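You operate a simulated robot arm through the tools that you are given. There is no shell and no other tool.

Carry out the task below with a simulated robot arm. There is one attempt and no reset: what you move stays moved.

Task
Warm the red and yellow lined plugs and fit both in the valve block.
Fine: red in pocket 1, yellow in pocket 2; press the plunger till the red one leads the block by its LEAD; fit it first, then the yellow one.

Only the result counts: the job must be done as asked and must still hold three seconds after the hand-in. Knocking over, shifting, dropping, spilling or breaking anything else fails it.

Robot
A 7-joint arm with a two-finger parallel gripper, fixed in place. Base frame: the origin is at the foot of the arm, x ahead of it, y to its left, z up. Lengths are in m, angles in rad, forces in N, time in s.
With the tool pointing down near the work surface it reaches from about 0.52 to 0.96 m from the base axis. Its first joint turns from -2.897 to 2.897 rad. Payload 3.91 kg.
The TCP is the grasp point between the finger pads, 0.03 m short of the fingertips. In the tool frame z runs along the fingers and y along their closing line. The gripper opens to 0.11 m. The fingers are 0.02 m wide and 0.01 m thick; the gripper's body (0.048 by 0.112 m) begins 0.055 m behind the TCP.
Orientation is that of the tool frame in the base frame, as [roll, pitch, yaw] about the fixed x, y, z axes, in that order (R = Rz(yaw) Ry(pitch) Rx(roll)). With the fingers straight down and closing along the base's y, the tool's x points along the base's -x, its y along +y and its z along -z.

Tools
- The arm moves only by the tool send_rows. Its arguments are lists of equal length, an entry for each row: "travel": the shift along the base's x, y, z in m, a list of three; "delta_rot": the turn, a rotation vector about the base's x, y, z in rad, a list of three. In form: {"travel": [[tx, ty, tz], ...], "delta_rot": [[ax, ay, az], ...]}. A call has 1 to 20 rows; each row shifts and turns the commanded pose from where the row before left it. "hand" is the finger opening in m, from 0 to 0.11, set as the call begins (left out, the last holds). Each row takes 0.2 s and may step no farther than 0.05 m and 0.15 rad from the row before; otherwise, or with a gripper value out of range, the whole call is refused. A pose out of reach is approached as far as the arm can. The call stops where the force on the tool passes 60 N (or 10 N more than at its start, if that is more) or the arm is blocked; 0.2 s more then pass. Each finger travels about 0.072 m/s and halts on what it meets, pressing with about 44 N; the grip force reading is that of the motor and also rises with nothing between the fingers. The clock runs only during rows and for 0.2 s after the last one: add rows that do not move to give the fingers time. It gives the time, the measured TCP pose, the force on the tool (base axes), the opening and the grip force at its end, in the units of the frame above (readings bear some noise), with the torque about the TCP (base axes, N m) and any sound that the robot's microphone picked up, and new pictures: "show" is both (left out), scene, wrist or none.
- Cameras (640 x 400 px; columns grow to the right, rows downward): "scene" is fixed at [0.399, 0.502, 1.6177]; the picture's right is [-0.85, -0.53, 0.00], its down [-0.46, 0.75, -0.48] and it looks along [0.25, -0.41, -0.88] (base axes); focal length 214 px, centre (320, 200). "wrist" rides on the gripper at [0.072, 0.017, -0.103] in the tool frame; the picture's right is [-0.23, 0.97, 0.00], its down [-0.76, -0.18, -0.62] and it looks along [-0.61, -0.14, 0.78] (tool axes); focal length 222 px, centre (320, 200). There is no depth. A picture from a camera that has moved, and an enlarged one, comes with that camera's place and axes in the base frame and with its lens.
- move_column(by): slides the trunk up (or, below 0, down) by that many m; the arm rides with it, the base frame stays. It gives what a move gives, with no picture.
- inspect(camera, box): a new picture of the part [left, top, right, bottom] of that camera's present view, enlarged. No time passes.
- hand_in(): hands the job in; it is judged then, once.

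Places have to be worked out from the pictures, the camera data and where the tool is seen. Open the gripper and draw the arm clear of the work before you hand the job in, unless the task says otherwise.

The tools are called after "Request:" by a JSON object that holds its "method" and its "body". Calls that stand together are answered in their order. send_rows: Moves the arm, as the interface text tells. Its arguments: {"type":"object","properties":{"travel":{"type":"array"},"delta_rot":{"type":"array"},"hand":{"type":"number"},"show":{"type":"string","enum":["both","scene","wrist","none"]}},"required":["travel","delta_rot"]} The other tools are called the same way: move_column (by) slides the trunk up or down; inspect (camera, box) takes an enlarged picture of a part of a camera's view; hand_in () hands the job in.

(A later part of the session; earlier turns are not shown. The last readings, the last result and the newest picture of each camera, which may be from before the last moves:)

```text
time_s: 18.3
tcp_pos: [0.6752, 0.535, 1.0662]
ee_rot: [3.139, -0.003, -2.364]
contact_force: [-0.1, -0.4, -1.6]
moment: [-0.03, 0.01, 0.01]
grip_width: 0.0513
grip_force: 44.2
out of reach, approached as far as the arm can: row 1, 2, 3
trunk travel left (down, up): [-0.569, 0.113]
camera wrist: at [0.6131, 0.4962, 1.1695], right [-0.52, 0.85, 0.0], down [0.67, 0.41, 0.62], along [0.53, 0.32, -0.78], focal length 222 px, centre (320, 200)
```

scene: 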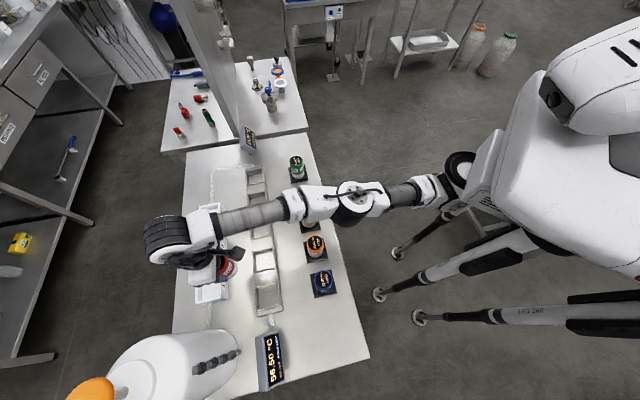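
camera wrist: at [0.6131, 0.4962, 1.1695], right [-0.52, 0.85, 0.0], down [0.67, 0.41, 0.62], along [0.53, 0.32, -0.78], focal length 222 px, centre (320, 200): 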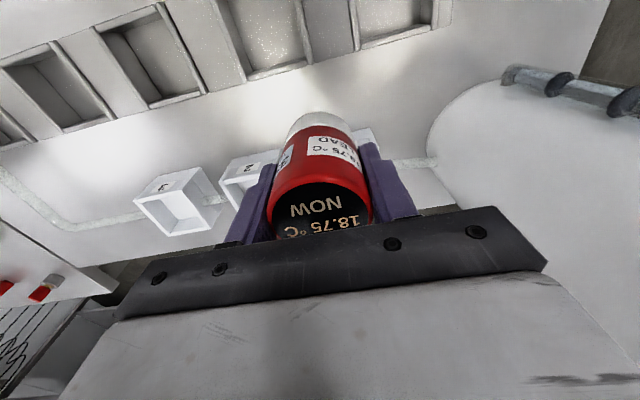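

Lowering the trunk made the reach worse (0.86), so a higher trunk is better. I raise it to its top, then test the reach at a lower tool height over the free strip between block and pocket 1.

Request:
{"method": "move_column", "body": {"by": 0.113}}

Request:
{"method": "send_rows", "body": {"travel": [[-0.01, 0.005, -0.03], [-0.01, 0.005, -0.04], [-0.004, 0.003, -0.04], [0, 0, -0.04], [0, 0, 0]], "delta_rot": [[0, 0, 0], [0, 0, 0], [0, 0, 0], [0, 0, 0], [0, 0, 0]], "show": "both"}}

```text
time_s: 19.8
tcp_pos: [0.6757, 0.5354, 1.1797]
ee_rot: [3.14, -0.004, -2.363]
contact_force: [-0.3, -0.1, -2.3]
moment: [0.01, 0.01, 0.01]
grip_width: 0.0513
grip_force: 43.6
trunk travel left (down, up): [-0.682, 0.0]
```

```text
time_s: 21.0
tcp_pos: [0.6514, 0.5469, 1.0287]
ee_rot: [3.139, 0.0, -2.363]
contact_force: [-1.0, 0.6, -1.9]
moment: [0.0, 0.01, -0.01]
grip_width: 0.0511
grip_force: 43.9
trunk travel left (down, up): [-0.682, 0.0]
camera wrist: at [0.589, 0.5085, 1.1316], right [-0.52, 0.85, 0.0], down [0.67, 0.41, 0.62], along [0.53, 0.33, -0.78], focal length 222 px, centre (320, 200)
```

scene: 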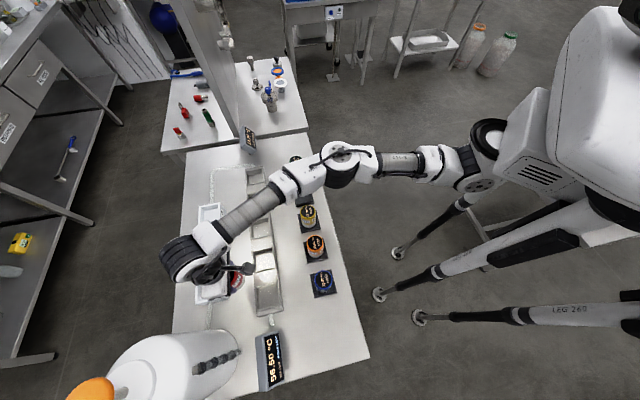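
wrist: 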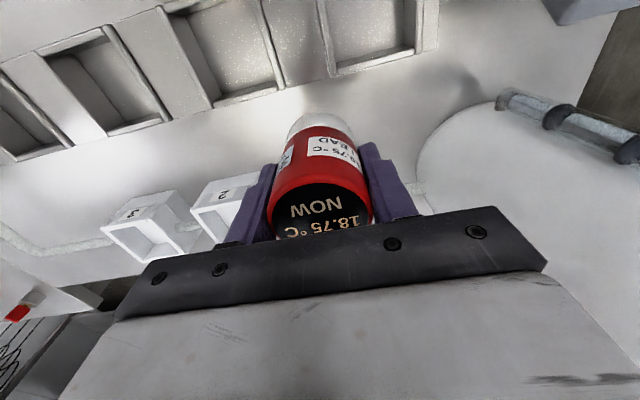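

The trunk is at the top and I'm at r≈0.85, z≈1.03. Now I extend toward pocket 1 in small steps at constant height.

Request:
{"method": "send_rows", "body": {"travel": [[0.0122, 0.0112, 0], [0.0122, 0.0112, 0], [0.0122, 0.0112, 0], [0.0122, 0.0112, 0], [0.0122, 0.0112, 0], [0.0122, 0.0112, 0], [0, 0, 0]], "delta_rot": [[0, 0, 0], [0, 0, 0], [0, 0, 0], [0, 0, 0], [0, 0, 0], [0, 0, 0], [0, 0, 0]], "show": "both"}}

```text
time_s: 22.6
tcp_pos: [0.6778, 0.5704, 1.0282]
ee_rot: [3.14, -0.004, -2.363]
contact_force: [0.2, 0.1, -1.9]
moment: [-0.01, 0.01, -0.04]
grip_width: 0.0512
grip_force: 43.5
out of reach, approached as far as the arm can: row 3, 4, 5, 6
trunk travel left (down, up): [-0.682, 0.0]
camera wrist: at [0.6154, 0.5323, 1.1318], right [-0.52, 0.85, 0.0], down [0.67, 0.41, 0.62], along [0.53, 0.32, -0.78], focal length 222 px, centre (320, 200)
```

scene: 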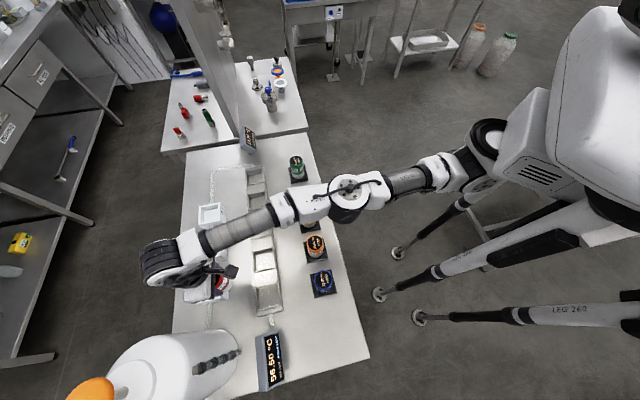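
wrist: 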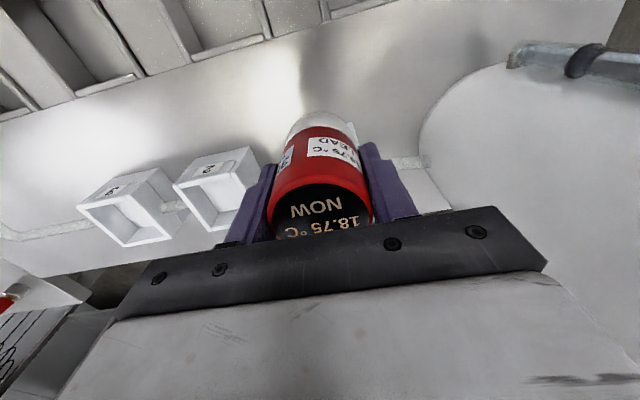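

Reach still stops near 0.886. I look closely at the arm's base and joints to understand what limits it.

Request:
{"method": "inspect", "body": {"camera": "scene", "box": [400, 60, 640, 240]}}

Request:
{"method": "inspect", "body": {"camera": "scene", "box": [130, 150, 450, 320]}}

```text
2.22 times, centred on (520, 150) of scene
camera zoom: at [0.399, 0.502, 1.6177], right [-0.85, -0.53, 0.0], down [-0.46, 0.75, -0.48], along [0.25, -0.41, -0.88], focal length 477 px, centre (-124, 311)
```

zoom: 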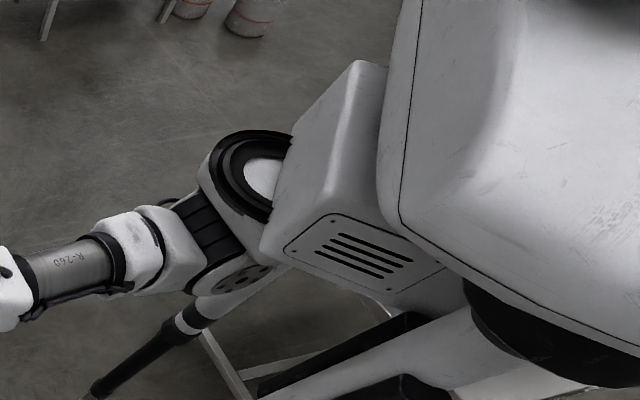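

```text
2.00 times, centred on (290, 235) of scene
camera zoom: at [0.399, 0.502, 1.6177], right [-0.85, -0.53, 0.0], down [-0.46, 0.75, -0.48], along [0.25, -0.41, -0.88], focal length 429 px, centre (380, 130)
```

zoom: 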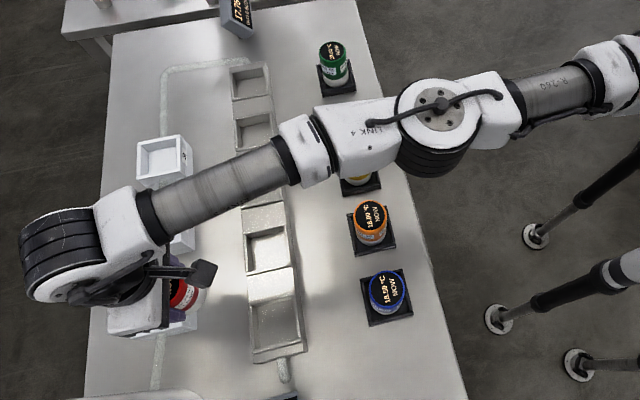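

The shoulder sits off-axis near (0.30, 0.07), so straight-down reach at this azimuth ends at ≈0.89. Tilting the tool about its closing axis keeps a plug vertical if it's gripped with the same tilt, so I test how far a 0.36 rad outward tilt extends the reach.

Request:
{"method": "send_rows", "body": {"travel": [[0, 0, 0.005], [0, 0, 0.005], [0, 0, 0.005], [0.0122, 0.0112, 0], [0.0122, 0.0112, 0], [0.0122, 0.0112, 0], [0.01, 0.01, 0], [0, 0, 0]], "delta_rot": [[0.0842, -0.0854, 0], [0.0842, -0.0854, 0], [0.0842, -0.0854, 0], [0, 0, 0], [0, 0, 0], [0, 0, 0], [0, 0, 0], [0, 0, 0]], "show": "both"}}

```text
time_s: 24.4
tcp_pos: [0.7231, 0.6155, 1.0429]
ee_rot: [3.14, 0.355, -2.363]
contact_force: [0.2, -0.5, -2.9]
moment: [-0.03, 0.02, -0.04]
grip_width: 0.0511
grip_force: 43.6
trunk travel left (down, up): [-0.682, 0.0]
camera wrist: at [0.6391, 0.5534, 1.1145], right [-0.53, 0.84, 0.08], down [0.48, 0.22, 0.85], along [0.7, 0.49, -0.52], focal length 222 px, centre (320, 200)
```

scene: 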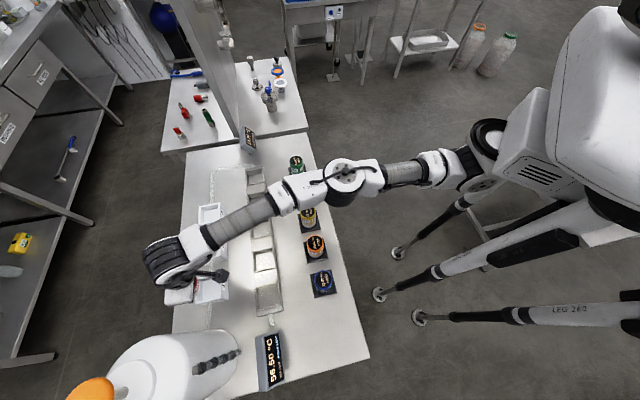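
wrist: 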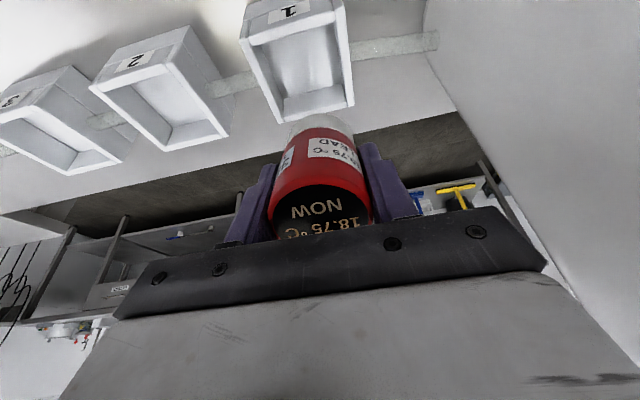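

With the 0.36 rad tilt the arm reaches over pocket 1 fine. I take red back over its tray, untilting, so I can re-grip it vertical with the tool tilted.

Request:
{"method": "send_rows", "body": {"travel": [[-0.03, -0.03, 0.015], [-0.03, -0.03, 0.015], [0.00125, -0.0373, 0.0027], [0.00125, -0.0373, 0.0027], [0.00125, -0.0373, 0.0027], [0.00125, -0.0373, 0.0027], [0.00125, -0.0373, 0.0027], [0.00125, -0.0373, 0.0027], [0.00125, -0.0373, 0.0027], [0.00125, -0.0373, 0.0027], [0.00125, -0.0373, 0.0027], [0.00125, -0.0373, 0.0027], [0, 0, 0]], "delta_rot": [[0, 0, 0], [0, 0, 0], [-0.0842, 0.0854, 0], [-0.0842, 0.0854, 0], [-0.0842, 0.0854, 0], [0, 0, 0], [0, 0, 0], [0, 0, 0], [0, 0, 0], [0, 0, 0], [0, 0, 0], [0, 0, 0], [0, 0, 0]], "show": "both"}}

```text
time_s: 27.2
tcp_pos: [0.6759, 0.1821, 1.0996]
ee_rot: [3.14, -0.002, -2.364]
contact_force: [0.0, 0.5, -2.6]
moment: [0.01, 0.02, 0.0]
grip_width: 0.0513
grip_force: 43.6
trunk travel left (down, up): [-0.682, 0.0]
camera wrist: at [0.6133, 0.1433, 1.2029], right [-0.52, 0.85, 0.0], down [0.67, 0.41, 0.62], along [0.53, 0.33, -0.78], focal length 222 px, centre (320, 200)
```

scene: 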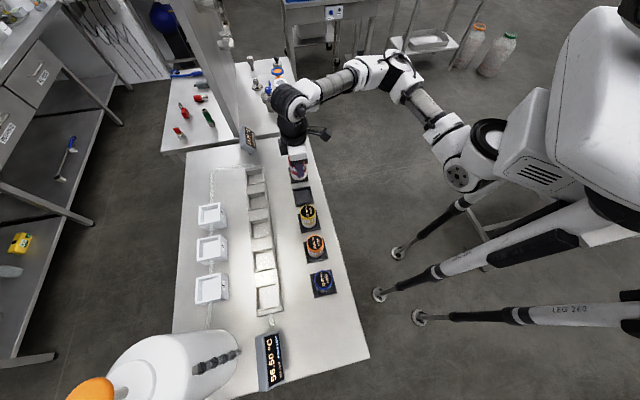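
wrist: 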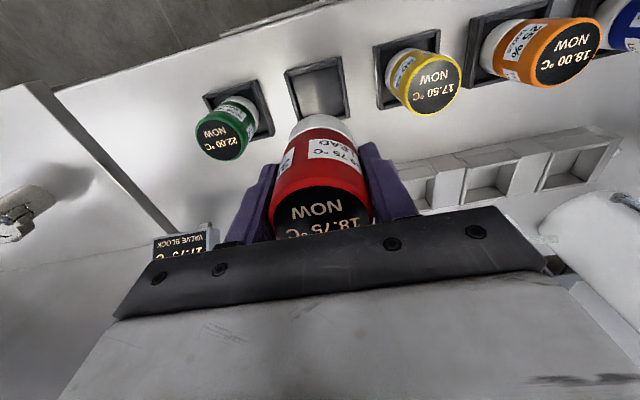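

I compare the plug's seating in the grip with before, since the image looks marginally different.

Request:
{"method": "inspect", "body": {"camera": "wrist", "box": [230, 60, 420, 250]}}

```text
2.11 times, centred on (325, 155) of wrist
camera zoom: at [0.6133, 0.1433, 1.2029], right [-0.52, 0.85, 0.0], down [0.67, 0.41, 0.62], along [0.53, 0.33, -0.78], focal length 468 px, centre (310, 295)
```

zoom: 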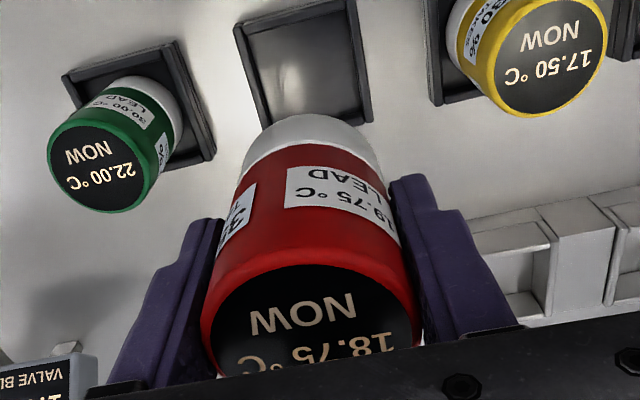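

The plug has rotated a hair in the grip, but the tray has ±9 mm clearance. I lower it back into its tray to about 2 mm above its original seat.

Request:
{"method": "send_rows", "body": {"travel": [[0, 0.0005, -0.04], [0, 0, -0.04], [0, 0, -0.04], [0, 0, -0.015], [0, 0, -0.01], [0, 0, -0.003], [0, 0, 0]], "delta_rot": [[0, 0, 0], [0, 0, 0], [0, 0, 0], [0, 0, 0], [0, 0, 0], [0, 0, 0], [0, 0, 0]], "show": "wrist"}}

```text
time_s: 28.8
tcp_pos: [0.6769, 0.1822, 0.9542]
ee_rot: [3.141, -0.004, -2.362]
contact_force: [-1.0, -2.3, -1.7]
moment: [-0.13, 0.1, -0.03]
grip_width: 0.0512
grip_force: 44.2
trunk travel left (down, up): [-0.682, 0.0]
camera wrist: at [0.6143, 0.1437, 1.0561], right [-0.52, 0.85, 0.0], down [0.67, 0.41, 0.62], along [0.53, 0.32, -0.78], focal length 222 px, centre (320, 200)
```

wrist: 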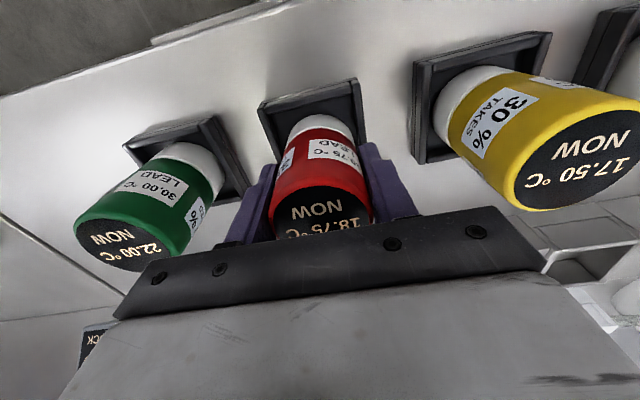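

A small sideways force shows light contact. I zoom in to see how the plug's base sits relative to the tray walls.

Request:
{"method": "inspect", "body": {"camera": "wrist", "box": [240, 70, 400, 170]}}

Request:
{"method": "inspect", "body": {"camera": "scene", "box": [270, 140, 350, 220]}}

```text
4.00 times, centred on (320, 120) of wrist
camera zoom: at [0.6143, 0.1437, 1.0561], right [-0.52, 0.85, 0.0], down [0.67, 0.41, 0.62], along [0.53, 0.32, -0.78], focal length 888 px, centre (320, 520)
```

zoom: 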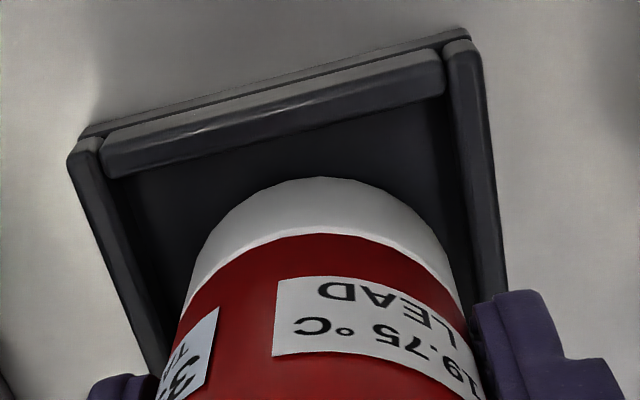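

```text
5.00 times, centred on (310, 180) of scene
camera zoom: at [0.399, 0.502, 1.6177], right [-0.85, -0.53, 0.0], down [-0.46, 0.75, -0.48], along [0.25, -0.41, -0.88], focal length 1072 px, centre (370, 300)
```

zoom: 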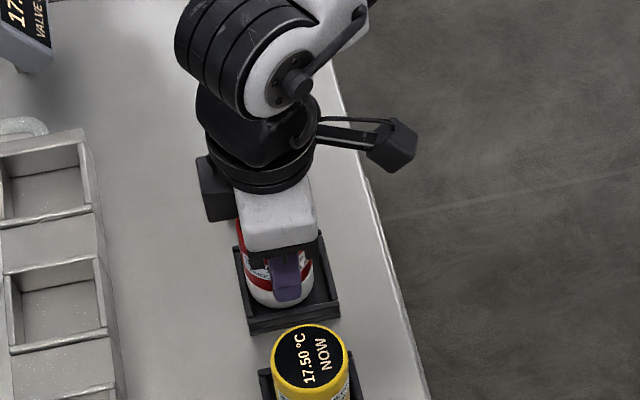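

The base is pressed toward the tray's far wall. I lift 4 mm, shift 6 mm back toward the robot, then lower again gently.

Request:
{"method": "send_rows", "body": {"travel": [[0, 0, 0.006], [-0.0043, -0.0042, 0], [0, 0, -0.006], [0, 0, -0.002], [0, 0, 0]], "delta_rot": [[0, 0, 0], [0, 0, 0], [0, 0, 0], [0, 0, 0], [0, 0, 0]], "show": "both"}}

```text
time_s: 30.0
tcp_pos: [0.6725, 0.1788, 0.9508]
ee_rot: [3.139, -0.003, -2.364]
contact_force: [-0.1, 0.3, -2.5]
moment: [-0.01, -0.02, 0.02]
grip_width: 0.0512
grip_force: 43.8
trunk travel left (down, up): [-0.682, 0.0]
camera wrist: at [0.6098, 0.1393, 1.0544], right [-0.52, 0.85, 0.0], down [0.67, 0.41, 0.62], along [0.53, 0.32, -0.78], focal length 222 px, centre (320, 200)
```

scene: 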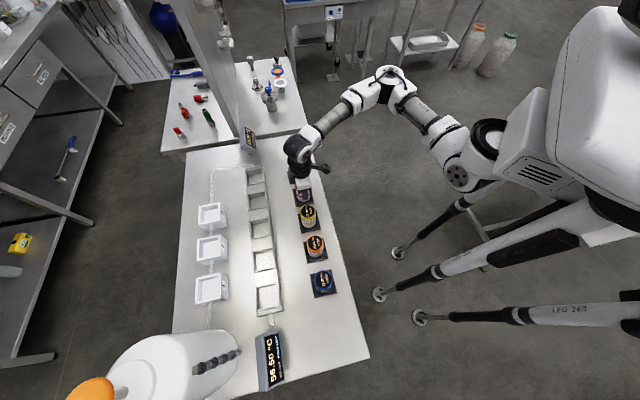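
wrist: 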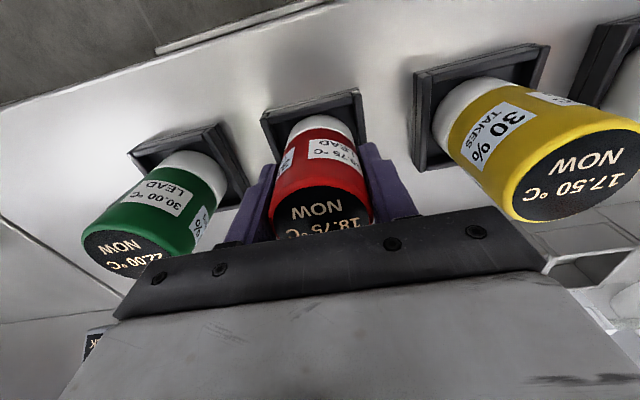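

Contact is gone (only the plug's weight). I lower in small steps until it touches the tray floor.

Request:
{"method": "send_rows", "body": {"travel": [[0, 0, -0.002], [0, 0, 0]], "delta_rot": [[0, 0, 0], [0, 0, 0]], "show": "none"}}

Request:
{"method": "send_rows", "body": {"travel": [[0, 0, -0.002], [0, 0, 0]], "delta_rot": [[0, 0, 0], [0, 0, 0]], "show": "wrist"}}

```text
time_s: 30.6
tcp_pos: [0.672, 0.1779, 0.9501]
ee_rot: [3.14, -0.001, -2.365]
contact_force: [0.0, -0.7, 2.7]
moment: [-0.09, -0.08, -0.02]
grip_width: 0.0513
grip_force: 44.0
trunk travel left (down, up): [-0.682, 0.0]
```

```text
time_s: 31.2
tcp_pos: [0.6711, 0.1781, 0.95]
ee_rot: [-3.14, 0.002, -2.362]
contact_force: [1.8, -1.2, 18.8]
moment: [-0.32, 0.09, 0.03]
grip_width: 0.0509
grip_force: 43.8
trunk travel left (down, up): [-0.682, 0.0]
camera wrist: at [0.6091, 0.1391, 1.0526], right [-0.52, 0.85, 0.0], down [0.67, 0.41, 0.62], along [0.53, 0.33, -0.78], focal length 222 px, centre (320, 200)
```

wrist: 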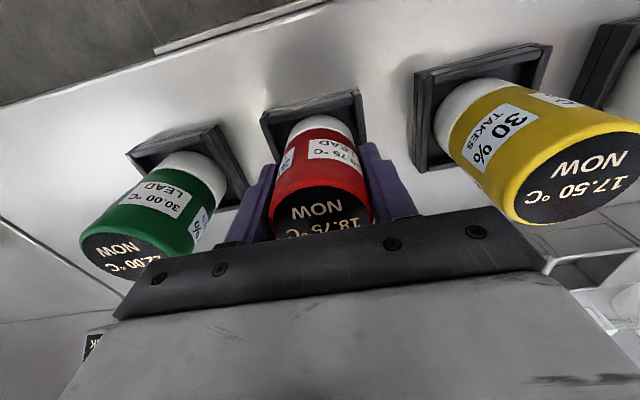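

The plug is seated (firm contact). I relieve the push and open the fingers.

Request:
{"method": "send_rows", "body": {"travel": [[0, 0, 0.002], [0, 0, 0]], "delta_rot": [[0, 0, 0], [0, 0, 0]], "show": "none"}}

Request:
{"method": "send_rows", "body": {"travel": [[0, 0, 0], [0, 0, 0], [0, 0, 0], [0, 0, 0]], "delta_rot": [[0, 0, 0], [0, 0, 0], [0, 0, 0], [0, 0, 0]], "hand": 0.1, "show": "both"}}

```text
time_s: 31.8
tcp_pos: [0.6711, 0.1776, 0.9487]
ee_rot: [3.141, -0.001, -2.363]
contact_force: [5.0, 0.5, 10.5]
moment: [0.08, -0.42, -0.02]
grip_width: 0.0512
grip_force: 43.8
trunk travel left (down, up): [-0.682, 0.0]
```

```text
time_s: 32.8
tcp_pos: [0.6714, 0.1771, 0.9492]
ee_rot: [3.139, -0.001, -2.363]
contact_force: [0.2, -0.4, 0.4]
moment: [-0.02, -0.02, 0.0]
grip_width: 0.1
grip_force: 0.2
trunk travel left (down, up): [-0.682, 0.0]
camera wrist: at [0.6096, 0.1393, 1.0525], right [-0.52, 0.85, 0.0], down [0.67, 0.41, 0.62], along [0.53, 0.33, -0.78], focal length 222 px, centre (320, 200)
```

scene: 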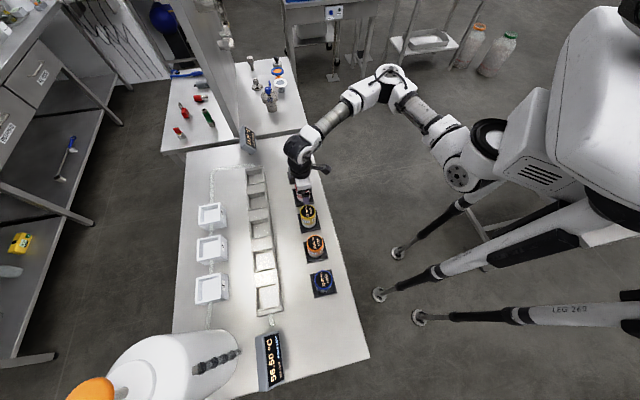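
wrist: 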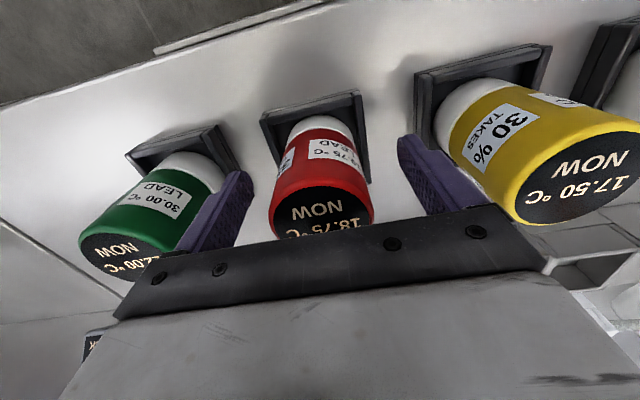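

Red stands upright in its tray. Now I tilt the open gripper 0.36 rad outward about the TCP around it, centring and raising 5 mm.

Request:
{"method": "send_rows", "body": {"travel": [[0.001, 0.001, 0.003], [0.001, 0.001, 0.002], [0.001, 0.001, 0], [0, 0, 0]], "delta_rot": [[0.0842, -0.0854, 0], [0.0842, -0.0854, 0], [0.0842, -0.0854, 0], [0, 0, 0]], "show": "both"}}

```text
time_s: 33.8
tcp_pos: [0.6753, 0.1794, 0.9535]
ee_rot: [3.14, 0.359, -2.365]
contact_force: [-0.1, -0.2, -0.2]
moment: [0.01, 0.01, 0.01]
grip_width: 0.0998
grip_force: 0.1
trunk travel left (down, up): [-0.682, 0.0]
camera wrist: at [0.5898, 0.1202, 1.0253], right [-0.53, 0.84, 0.08], down [0.48, 0.22, 0.85], along [0.7, 0.49, -0.52], focal length 222 px, centre (320, 200)
```

scene: 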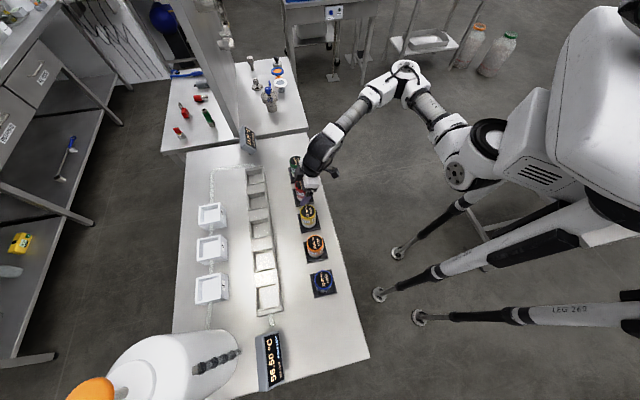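
wrist: 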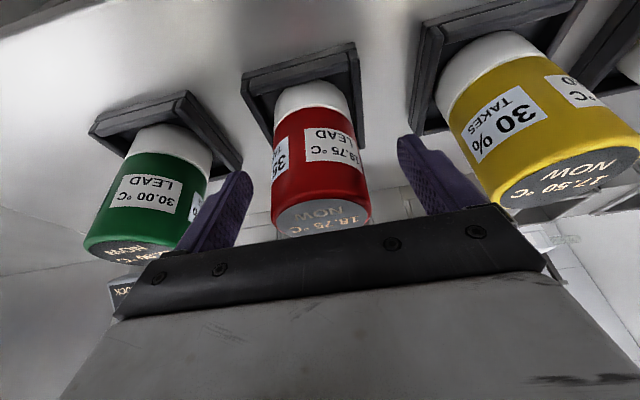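

The fingers straddle red well. I close on it.

Request:
{"method": "send_rows", "body": {"travel": [[0, 0, 0], [0, 0, 0], [0, 0, 0], [0, 0, 0]], "delta_rot": [[0, 0, 0], [0, 0, 0], [0, 0, 0], [0, 0, 0]], "hand": 0.03, "show": "wrist"}}

Request:
{"method": "send_rows", "body": {"travel": [[0, 0, 0.02], [0, 0, 0.03], [0, 0, 0.04], [0, 0, 0.04], [0, 0, 0]], "delta_rot": [[0, 0, 0], [0, 0, 0], [0, 0, 0], [0, 0, 0], [0, 0, 0]], "show": "both"}}

```text
time_s: 34.8
tcp_pos: [0.6746, 0.1814, 0.9539]
ee_rot: [3.139, 0.358, -2.364]
contact_force: [0.1, 0.6, -0.4]
moment: [0.02, -0.02, -0.01]
grip_width: 0.0512
grip_force: 44.4
trunk travel left (down, up): [-0.682, 0.0]
camera wrist: at [0.5899, 0.1203, 1.0254], right [-0.53, 0.84, 0.08], down [0.48, 0.22, 0.85], along [0.7, 0.49, -0.52], focal length 222 px, centre (320, 200)
```

wrist: 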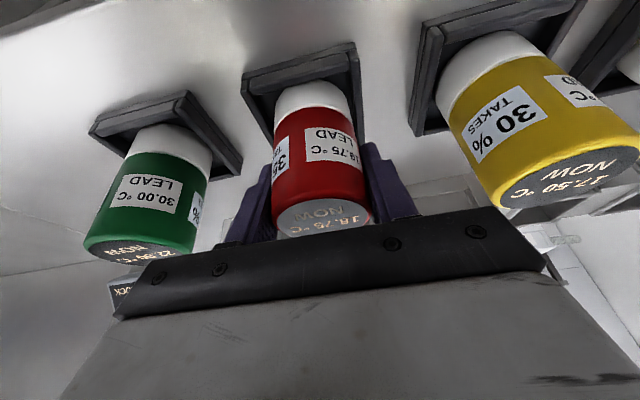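

```text
time_s: 36.0
tcp_pos: [0.6739, 0.1809, 1.0828]
ee_rot: [3.139, 0.356, -2.363]
contact_force: [-0.1, -0.7, -1.4]
moment: [-0.02, -0.02, 0.03]
grip_width: 0.0509
grip_force: 43.5
trunk travel left (down, up): [-0.682, 0.0]
camera wrist: at [0.589, 0.1201, 1.1552], right [-0.53, 0.84, 0.08], down [0.48, 0.22, 0.85], along [0.7, 0.49, -0.52], focal length 222 px, centre (320, 200)
```

scene: 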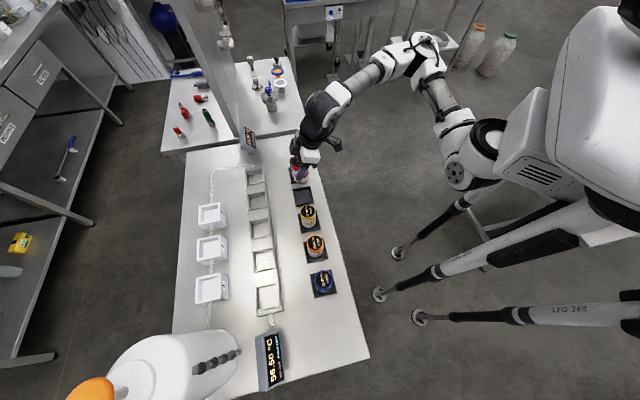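
wrist: 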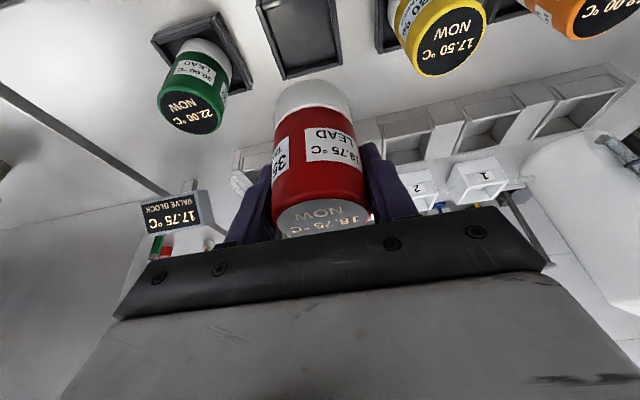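

Red is held upright with the tilted tool. I carry it over to pocket 1 at the same height.

Request:
{"method": "send_rows", "body": {"travel": [[0.00487, 0.0431, 0], [0.00487, 0.0431, 0], [0.00487, 0.0431, 0], [0.00487, 0.0431, 0], [0.00487, 0.0431, 0], [0.00487, 0.0431, 0], [0.00487, 0.0431, 0], [0.00487, 0.0431, 0], [0.00487, 0.0431, -0.01], [0.00487, 0.0431, -0.015], [0, 0, 0]], "delta_rot": [[0, 0, 0], [0, 0, 0], [0, 0, 0], [0, 0, 0], [0, 0, 0], [0, 0, 0], [0, 0, 0], [0, 0, 0], [0, 0, 0], [0, 0, 0], [0, 0, 0]], "show": "both"}}

```text
time_s: 38.4
tcp_pos: [0.7236, 0.6105, 1.0587]
ee_rot: [3.14, 0.356, -2.364]
contact_force: [-0.5, 0.3, -1.8]
moment: [0.02, -0.02, 0.03]
grip_width: 0.0511
grip_force: 43.8
trunk travel left (down, up): [-0.682, 0.0]
camera wrist: at [0.6386, 0.5499, 1.1304], right [-0.53, 0.84, 0.08], down [0.48, 0.22, 0.85], along [0.7, 0.49, -0.52], focal length 222 px, centre (320, 200)
```

scene: 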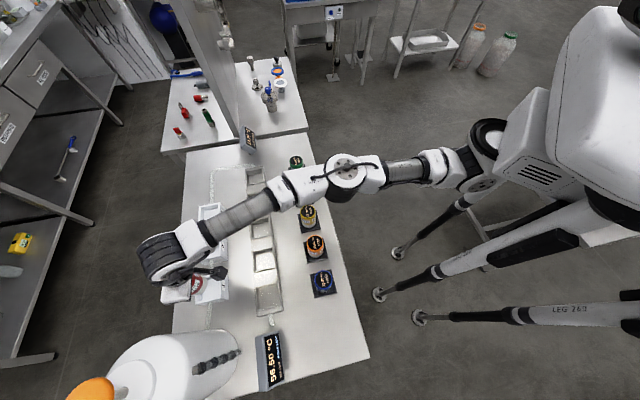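
wrist: 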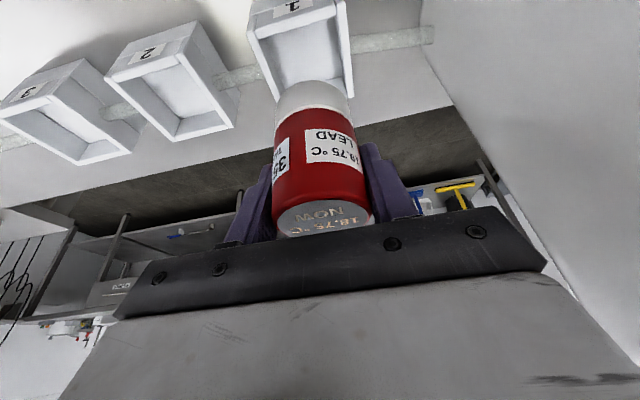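

Request:
{"method": "inspect", "body": {"camera": "wrist", "box": [220, 0, 420, 140]}}

Request:
{"method": "inspect", "body": {"camera": "scene", "box": [150, 250, 250, 320]}}

```text
2.86 times, centred on (320, 70) of wrist
camera zoom: at [0.6386, 0.5499, 1.1304], right [-0.53, 0.84, 0.08], down [0.48, 0.22, 0.85], along [0.7, 0.49, -0.52], focal length 635 px, centre (320, 571)
```

zoom: 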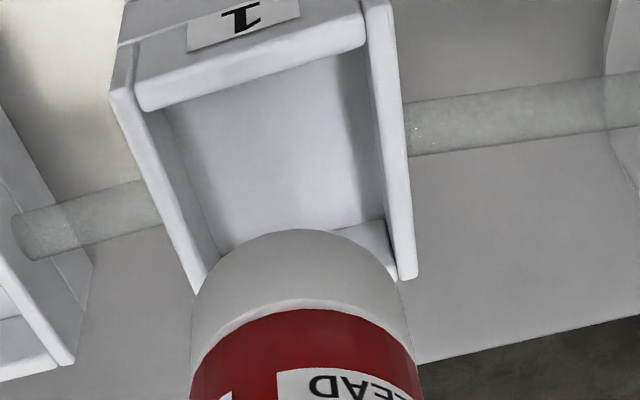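

```text
5.71 times, centred on (200, 285) of scene
camera zoom: at [0.399, 0.502, 1.6177], right [-0.85, -0.53, 0.0], down [-0.46, 0.75, -0.48], along [0.25, -0.41, -0.88], focal length 1226 px, centre (1006, -286)
```

zoom: 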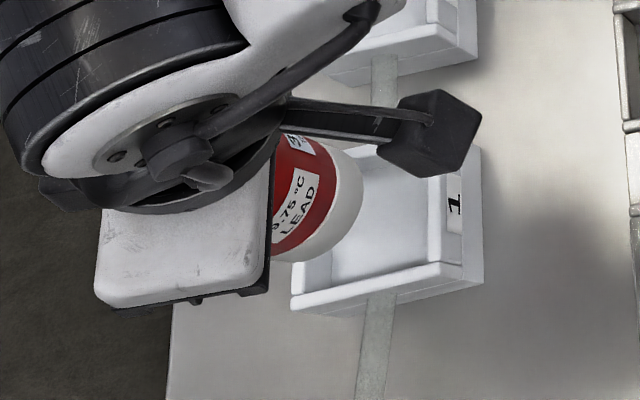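

Computed pocket-1 centre (0.7253, 0.612) matches the plug's current axis (≈0.7258, 0.612). I descend to just above the rim first and check.

Request:
{"method": "send_rows", "body": {"travel": [[0, 0, -0.02], [0, 0, -0.02], [0, 0, -0.008], [0, 0, 0]], "delta_rot": [[0, 0, 0], [0, 0, 0], [0, 0, 0], [0, 0, 0]], "show": "both"}}

Request:
{"method": "inspect", "body": {"camera": "wrist", "box": [220, 0, 420, 140]}}

Request:
{"method": "inspect", "body": {"camera": "scene", "box": [160, 255, 240, 315]}}

```text
time_s: 39.4
tcp_pos: [0.7239, 0.6119, 1.011]
ee_rot: [3.14, 0.358, -2.362]
contact_force: [-0.6, 0.0, -2.3]
moment: [0.01, 0.0, 0.0]
grip_width: 0.0511
grip_force: 43.3
trunk travel left (down, up): [-0.682, 0.0]
camera wrist: at [0.639, 0.5509, 1.0823], right [-0.53, 0.84, 0.08], down [0.48, 0.22, 0.85], along [0.7, 0.49, -0.52], focal length 222 px, centre (320, 200)
```

scene: 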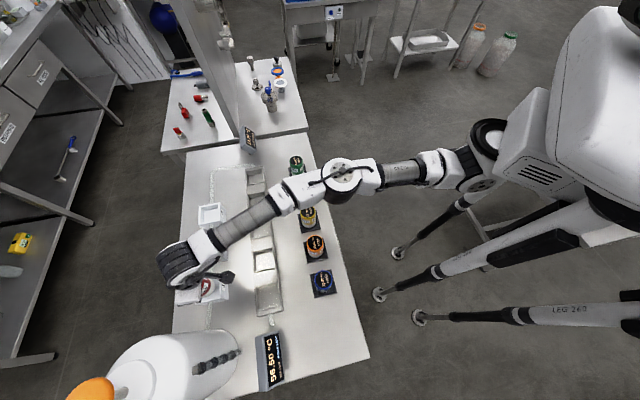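
wrist: 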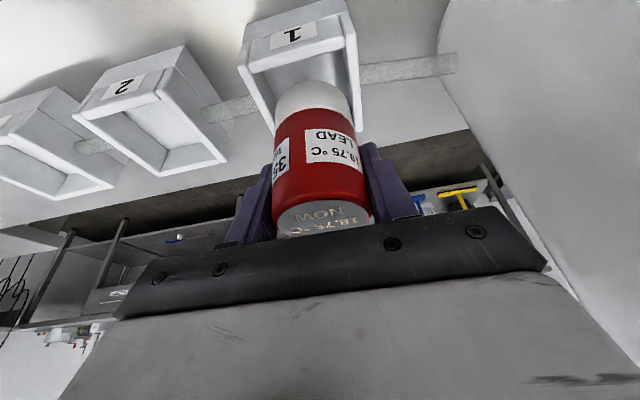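

```text
2.86 times, centred on (320, 70) of wrist
camera zoom: at [0.639, 0.5509, 1.0823], right [-0.53, 0.84, 0.08], down [0.48, 0.22, 0.85], along [0.7, 0.49, -0.52], focal length 635 px, centre (320, 571)
```

zoom: 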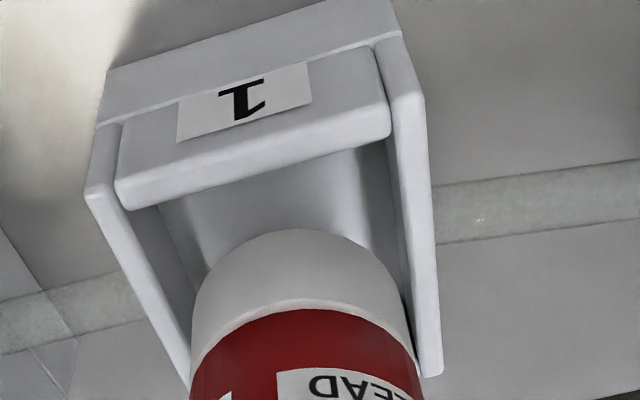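

```text
6.67 times, centred on (200, 285) of scene
camera zoom: at [0.399, 0.502, 1.6177], right [-0.85, -0.53, 0.0], down [-0.46, 0.75, -0.48], along [0.25, -0.41, -0.88], focal length 1430 px, centre (1120, -367)
```

zoom: 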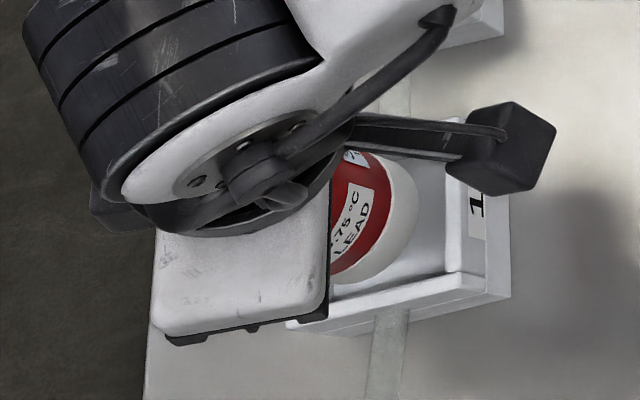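

The plug is ~3 mm off toward the dispenser side; I shift +2.5 mm along the bench and lower it into the pocket gently.

Request:
{"method": "send_rows", "body": {"travel": [[0.0018, -0.0018, 0], [0, 0, -0.01], [0, 0, -0.01], [0, 0, -0.008], [0, 0, 0]], "delta_rot": [[0, 0, 0], [0, 0, 0], [0, 0, 0], [0, 0, 0], [0, 0, 0]], "show": "both"}}

Request:
{"method": "inspect", "body": {"camera": "wrist", "box": [220, 0, 420, 140]}}

```text
time_s: 40.6
tcp_pos: [0.7251, 0.6106, 0.9832]
ee_rot: [3.14, 0.357, -2.364]
contact_force: [0.1, -0.1, -1.7]
moment: [0.0, 0.02, -0.01]
grip_width: 0.0512
grip_force: 43.7
trunk travel left (down, up): [-0.682, 0.0]
camera wrist: at [0.6405, 0.5495, 1.0542], right [-0.53, 0.84, 0.08], down [0.48, 0.22, 0.85], along [0.7, 0.49, -0.52], focal length 222 px, centre (320, 200)
```

scene: 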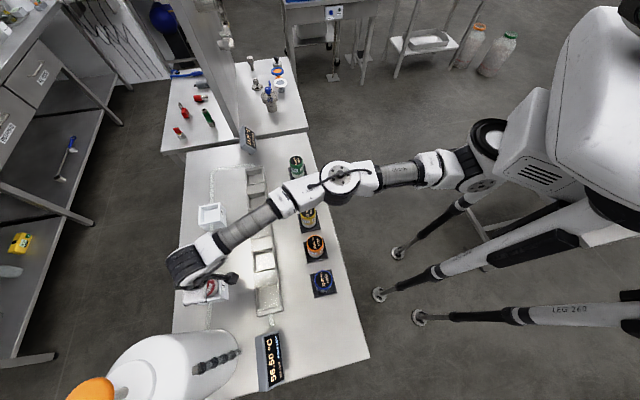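
wrist: 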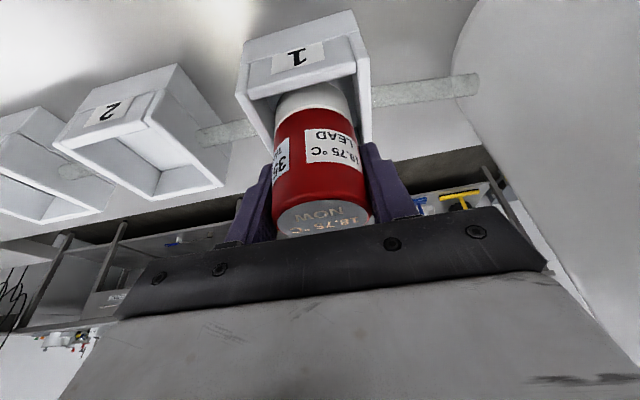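

```text
2.86 times, centred on (320, 70) of wrist
camera zoom: at [0.6405, 0.5495, 1.0542], right [-0.53, 0.84, 0.08], down [0.48, 0.22, 0.85], along [0.7, 0.49, -0.52], focal length 635 px, centre (320, 571)
```

zoom: 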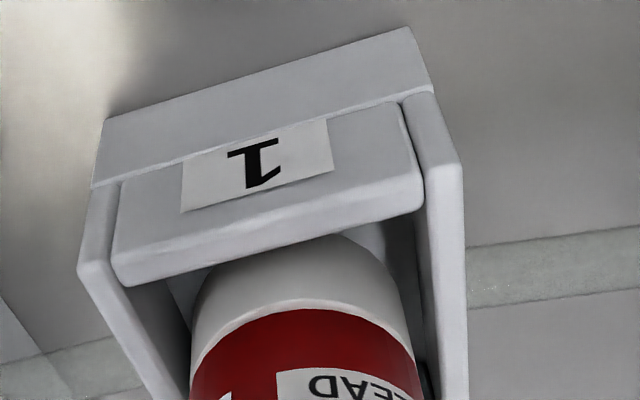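

Red has entered the pocket without contact. I lower the last bit slowly to the floor.

Request:
{"method": "send_rows", "body": {"travel": [[0, 0, -0.004], [0, 0, -0.004], [0, 0, 0]], "delta_rot": [[0, 0, 0], [0, 0, 0], [0, 0, 0]], "show": "none"}}

Request:
{"method": "send_rows", "body": {"travel": [[0, 0, -0.002], [0, 0, -0.002], [0, 0, 0]], "delta_rot": [[0, 0, 0], [0, 0, 0], [0, 0, 0]], "show": "wrist"}}

```text
time_s: 41.4
tcp_pos: [0.7254, 0.6106, 0.9754]
ee_rot: [3.14, 0.358, -2.363]
contact_force: [-0.6, 0.0, 2.4]
moment: [-0.12, -0.09, 0.0]
grip_width: 0.0511
grip_force: 43.8
trunk travel left (down, up): [-0.682, 0.0]
```

```text
time_s: 42.2
tcp_pos: [0.7257, 0.6095, 0.9757]
ee_rot: [3.138, 0.365, -2.362]
contact_force: [4.5, 2.5, 24.8]
moment: [-0.36, 0.02, 0.04]
grip_width: 0.0513
grip_force: 43.7
trunk travel left (down, up): [-0.682, 0.0]
camera wrist: at [0.6402, 0.5486, 1.0466], right [-0.53, 0.84, 0.08], down [0.47, 0.22, 0.85], along [0.7, 0.49, -0.51], focal length 222 px, centre (320, 200)
```

wrist: 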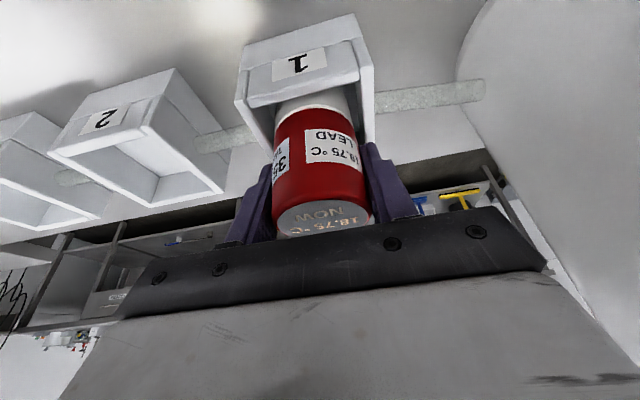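

Red touches the pocket floor (TCP z≈0.9755). I relieve the push and open the fingers.

Request:
{"method": "send_rows", "body": {"travel": [[0, 0, 0.003], [0, 0, 0]], "delta_rot": [[0, 0, 0], [0, 0, 0]], "show": "none"}}

Request:
{"method": "send_rows", "body": {"travel": [[0, 0, 0], [0, 0, 0], [0, 0, 0], [0, 0, 0]], "delta_rot": [[0, 0, 0], [0, 0, 0], [0, 0, 0], [0, 0, 0]], "hand": 0.09, "show": "both"}}

```text
time_s: 42.8
tcp_pos: [0.7239, 0.6085, 0.9759]
ee_rot: [3.138, 0.36, -2.364]
contact_force: [5.7, 4.8, 18.7]
moment: [-0.11, -0.33, 0.04]
grip_width: 0.051
grip_force: 43.4
trunk travel left (down, up): [-0.682, 0.0]
```

```text
time_s: 43.8
tcp_pos: [0.7257, 0.6098, 0.974]
ee_rot: [3.14, 0.356, -2.363]
contact_force: [0.4, 0.3, -0.7]
moment: [0.03, -0.04, -0.06]
grip_width: 0.0898
grip_force: 0.0
trunk travel left (down, up): [-0.682, 0.0]
camera wrist: at [0.6404, 0.5492, 1.0454], right [-0.53, 0.84, 0.08], down [0.48, 0.22, 0.85], along [0.7, 0.49, -0.52], focal length 222 px, centre (320, 200)
```

scene: 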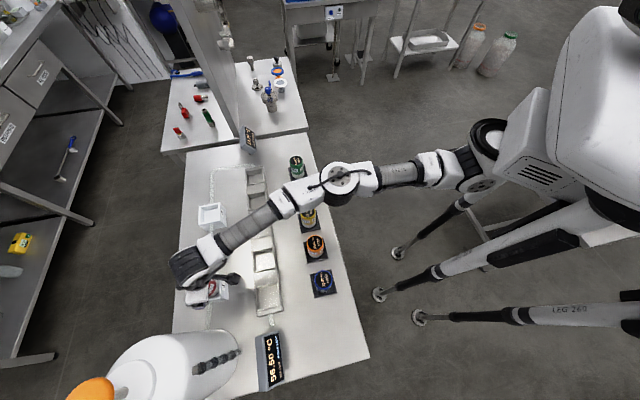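
wrist: 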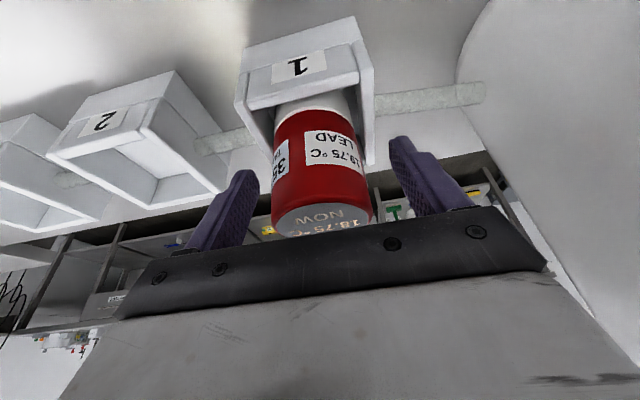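

Red is free in pocket 1. I back straight up and travel to above the yellow plug at about (0.597, 0.258).

Request:
{"method": "send_rows", "body": {"travel": [[0, 0, 0.03], [0, 0, 0.04], [0, 0, 0.05], [-0.0143, -0.0391, 0], [-0.0143, -0.0391, 0], [-0.0143, -0.0391, 0], [-0.0143, -0.0391, 0], [-0.0143, -0.0391, 0], [-0.0143, -0.0391, 0], [-0.0143, -0.0391, 0], [-0.0143, -0.0391, 0], [-0.0143, -0.0391, 0], [0, 0, 0]], "delta_rot": [[0, 0, 0], [0, 0, 0], [0, 0, 0], [0, 0, 0], [0, 0, 0], [0, 0, 0], [0, 0, 0], [0, 0, 0], [0, 0, 0], [0, 0, 0], [0, 0, 0], [0, 0, 0], [0, 0, 0]], "hand": 0.1, "show": "both"}}

Request:
{"method": "inspect", "body": {"camera": "scene", "box": [170, 190, 260, 310]}}

Request:
{"method": "inspect", "body": {"camera": "wrist", "box": [220, 0, 420, 140]}}

```text
time_s: 46.6
tcp_pos: [0.5964, 0.2574, 1.0942]
ee_rot: [3.139, 0.355, -2.361]
contact_force: [-0.1, 0.0, 1.0]
moment: [-0.02, 0.01, -0.01]
grip_width: 0.1
grip_force: 0.2
trunk travel left (down, up): [-0.682, 0.0]
camera wrist: at [0.5111, 0.1963, 1.1651], right [-0.53, 0.84, 0.08], down [0.48, 0.22, 0.85], along [0.7, 0.49, -0.52], focal length 222 px, centre (320, 200)
```

scene: 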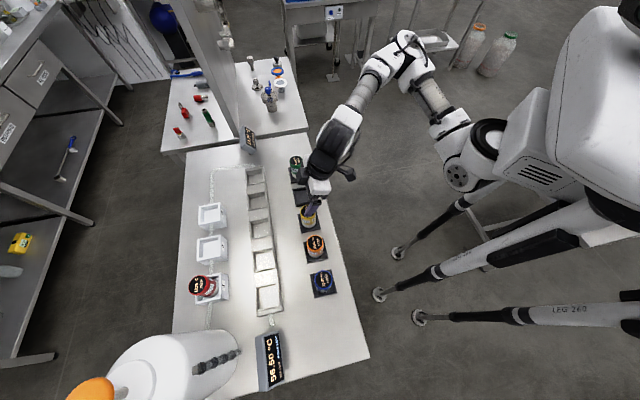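
wrist: 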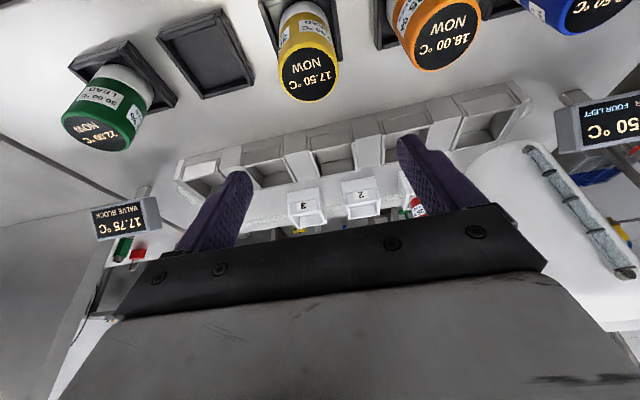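

```text
3.33 times, centred on (215, 250) of scene
camera zoom: at [0.399, 0.502, 1.6177], right [-0.85, -0.53, 0.0], down [-0.46, 0.75, -0.48], along [0.25, -0.41, -0.88], focal length 715 px, centre (670, 33)
```

zoom: 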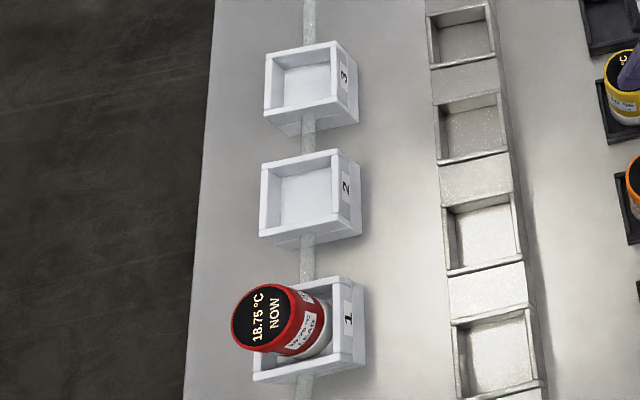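

```text
2.86 times, centred on (320, 70) of wrist
camera zoom: at [0.5111, 0.1963, 1.1651], right [-0.53, 0.84, 0.08], down [0.48, 0.22, 0.85], along [0.7, 0.49, -0.52], focal length 635 px, centre (320, 571)
```

zoom: 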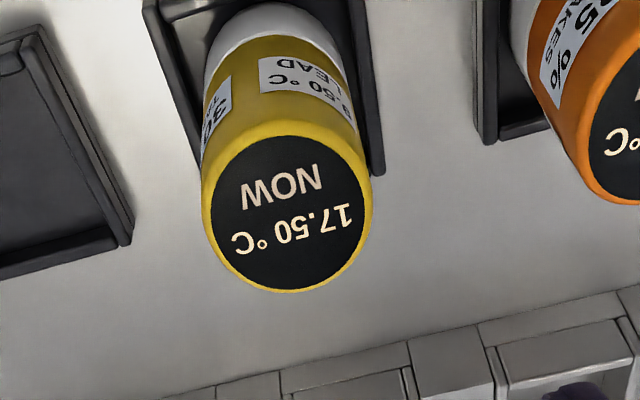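

Red is upright in pocket 1. Yellow's top is at about (0.600, 0.258); I shift 3 mm and descend over it with the tilted, open gripper.

Request:
{"method": "send_rows", "body": {"travel": [[0.003, 0.001, -0.02], [0, 0, -0.03], [0, 0, -0.03], [0, 0, -0.03], [0, 0, -0.02], [0, 0, -0.01], [0, 0, 0]], "delta_rot": [[0, 0, 0], [0, 0, 0], [0, 0, 0], [0, 0, 0], [0, 0, 0], [0, 0, 0], [0, 0, 0]], "show": "both"}}

```text
time_s: 48.2
tcp_pos: [0.5996, 0.2591, 0.9533]
ee_rot: [3.139, 0.357, -2.363]
contact_force: [-0.1, 1.4, -0.3]
moment: [-0.02, 0.01, 0.03]
grip_width: 0.1001
grip_force: 0.0
trunk travel left (down, up): [-0.682, 0.0]
camera wrist: at [0.5146, 0.1984, 1.0249], right [-0.53, 0.84, 0.08], down [0.48, 0.22, 0.85], along [0.7, 0.49, -0.52], focal length 222 px, centre (320, 200)
```

scene: 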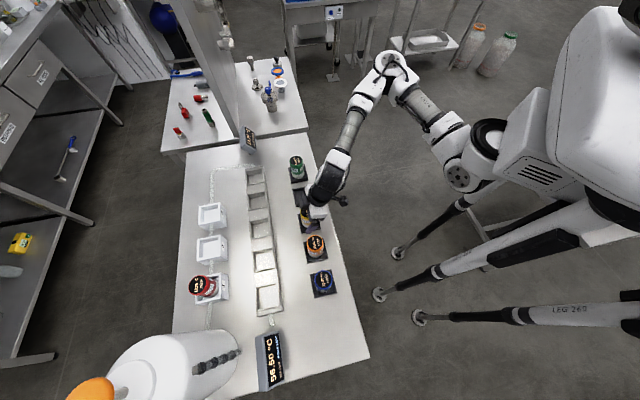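
wrist: 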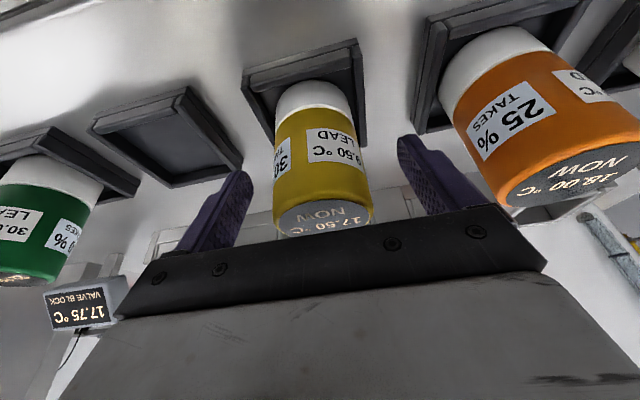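

Yellow is nicely between the pads. I close and lift.

Request:
{"method": "send_rows", "body": {"travel": [[0, 0, 0], [0, 0, 0], [0, 0, 0], [0, 0, 0]], "delta_rot": [[0, 0, 0], [0, 0, 0], [0, 0, 0], [0, 0, 0]], "hand": 0.03, "show": "none"}}

Request:
{"method": "send_rows", "body": {"travel": [[0, 0, 0.02], [0, 0, 0.03], [0, 0, 0.04], [0, 0, 0.04], [0, 0, 0]], "delta_rot": [[0, 0, 0], [0, 0, 0], [0, 0, 0], [0, 0, 0], [0, 0, 0]], "show": "wrist"}}

```text
time_s: 49.2
tcp_pos: [0.5986, 0.2589, 0.9541]
ee_rot: [3.139, 0.357, -2.365]
contact_force: [-0.2, 0.9, -1.0]
moment: [-0.01, -0.03, -0.01]
grip_width: 0.0511
grip_force: 43.6
trunk travel left (down, up): [-0.682, 0.0]
```

```text
time_s: 50.4
tcp_pos: [0.6001, 0.2603, 1.0845]
ee_rot: [3.14, 0.357, -2.363]
contact_force: [-0.5, -0.5, -2.0]
moment: [-0.01, -0.04, 0.02]
grip_width: 0.0509
grip_force: 44.2
trunk travel left (down, up): [-0.682, 0.0]
camera wrist: at [0.5151, 0.1984, 1.1561], right [-0.53, 0.84, 0.08], down [0.48, 0.22, 0.85], along [0.7, 0.49, -0.52], focal length 222 px, centre (320, 200)
```

wrist: 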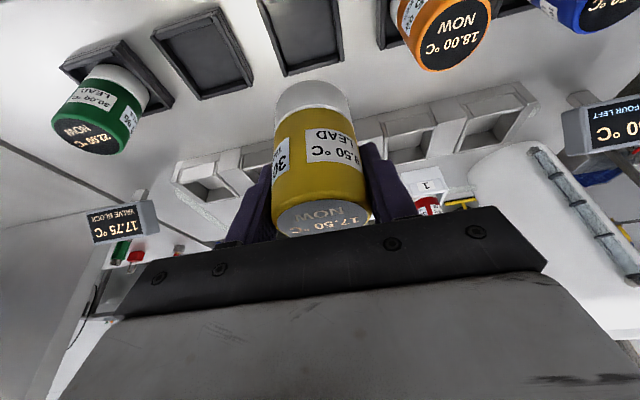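

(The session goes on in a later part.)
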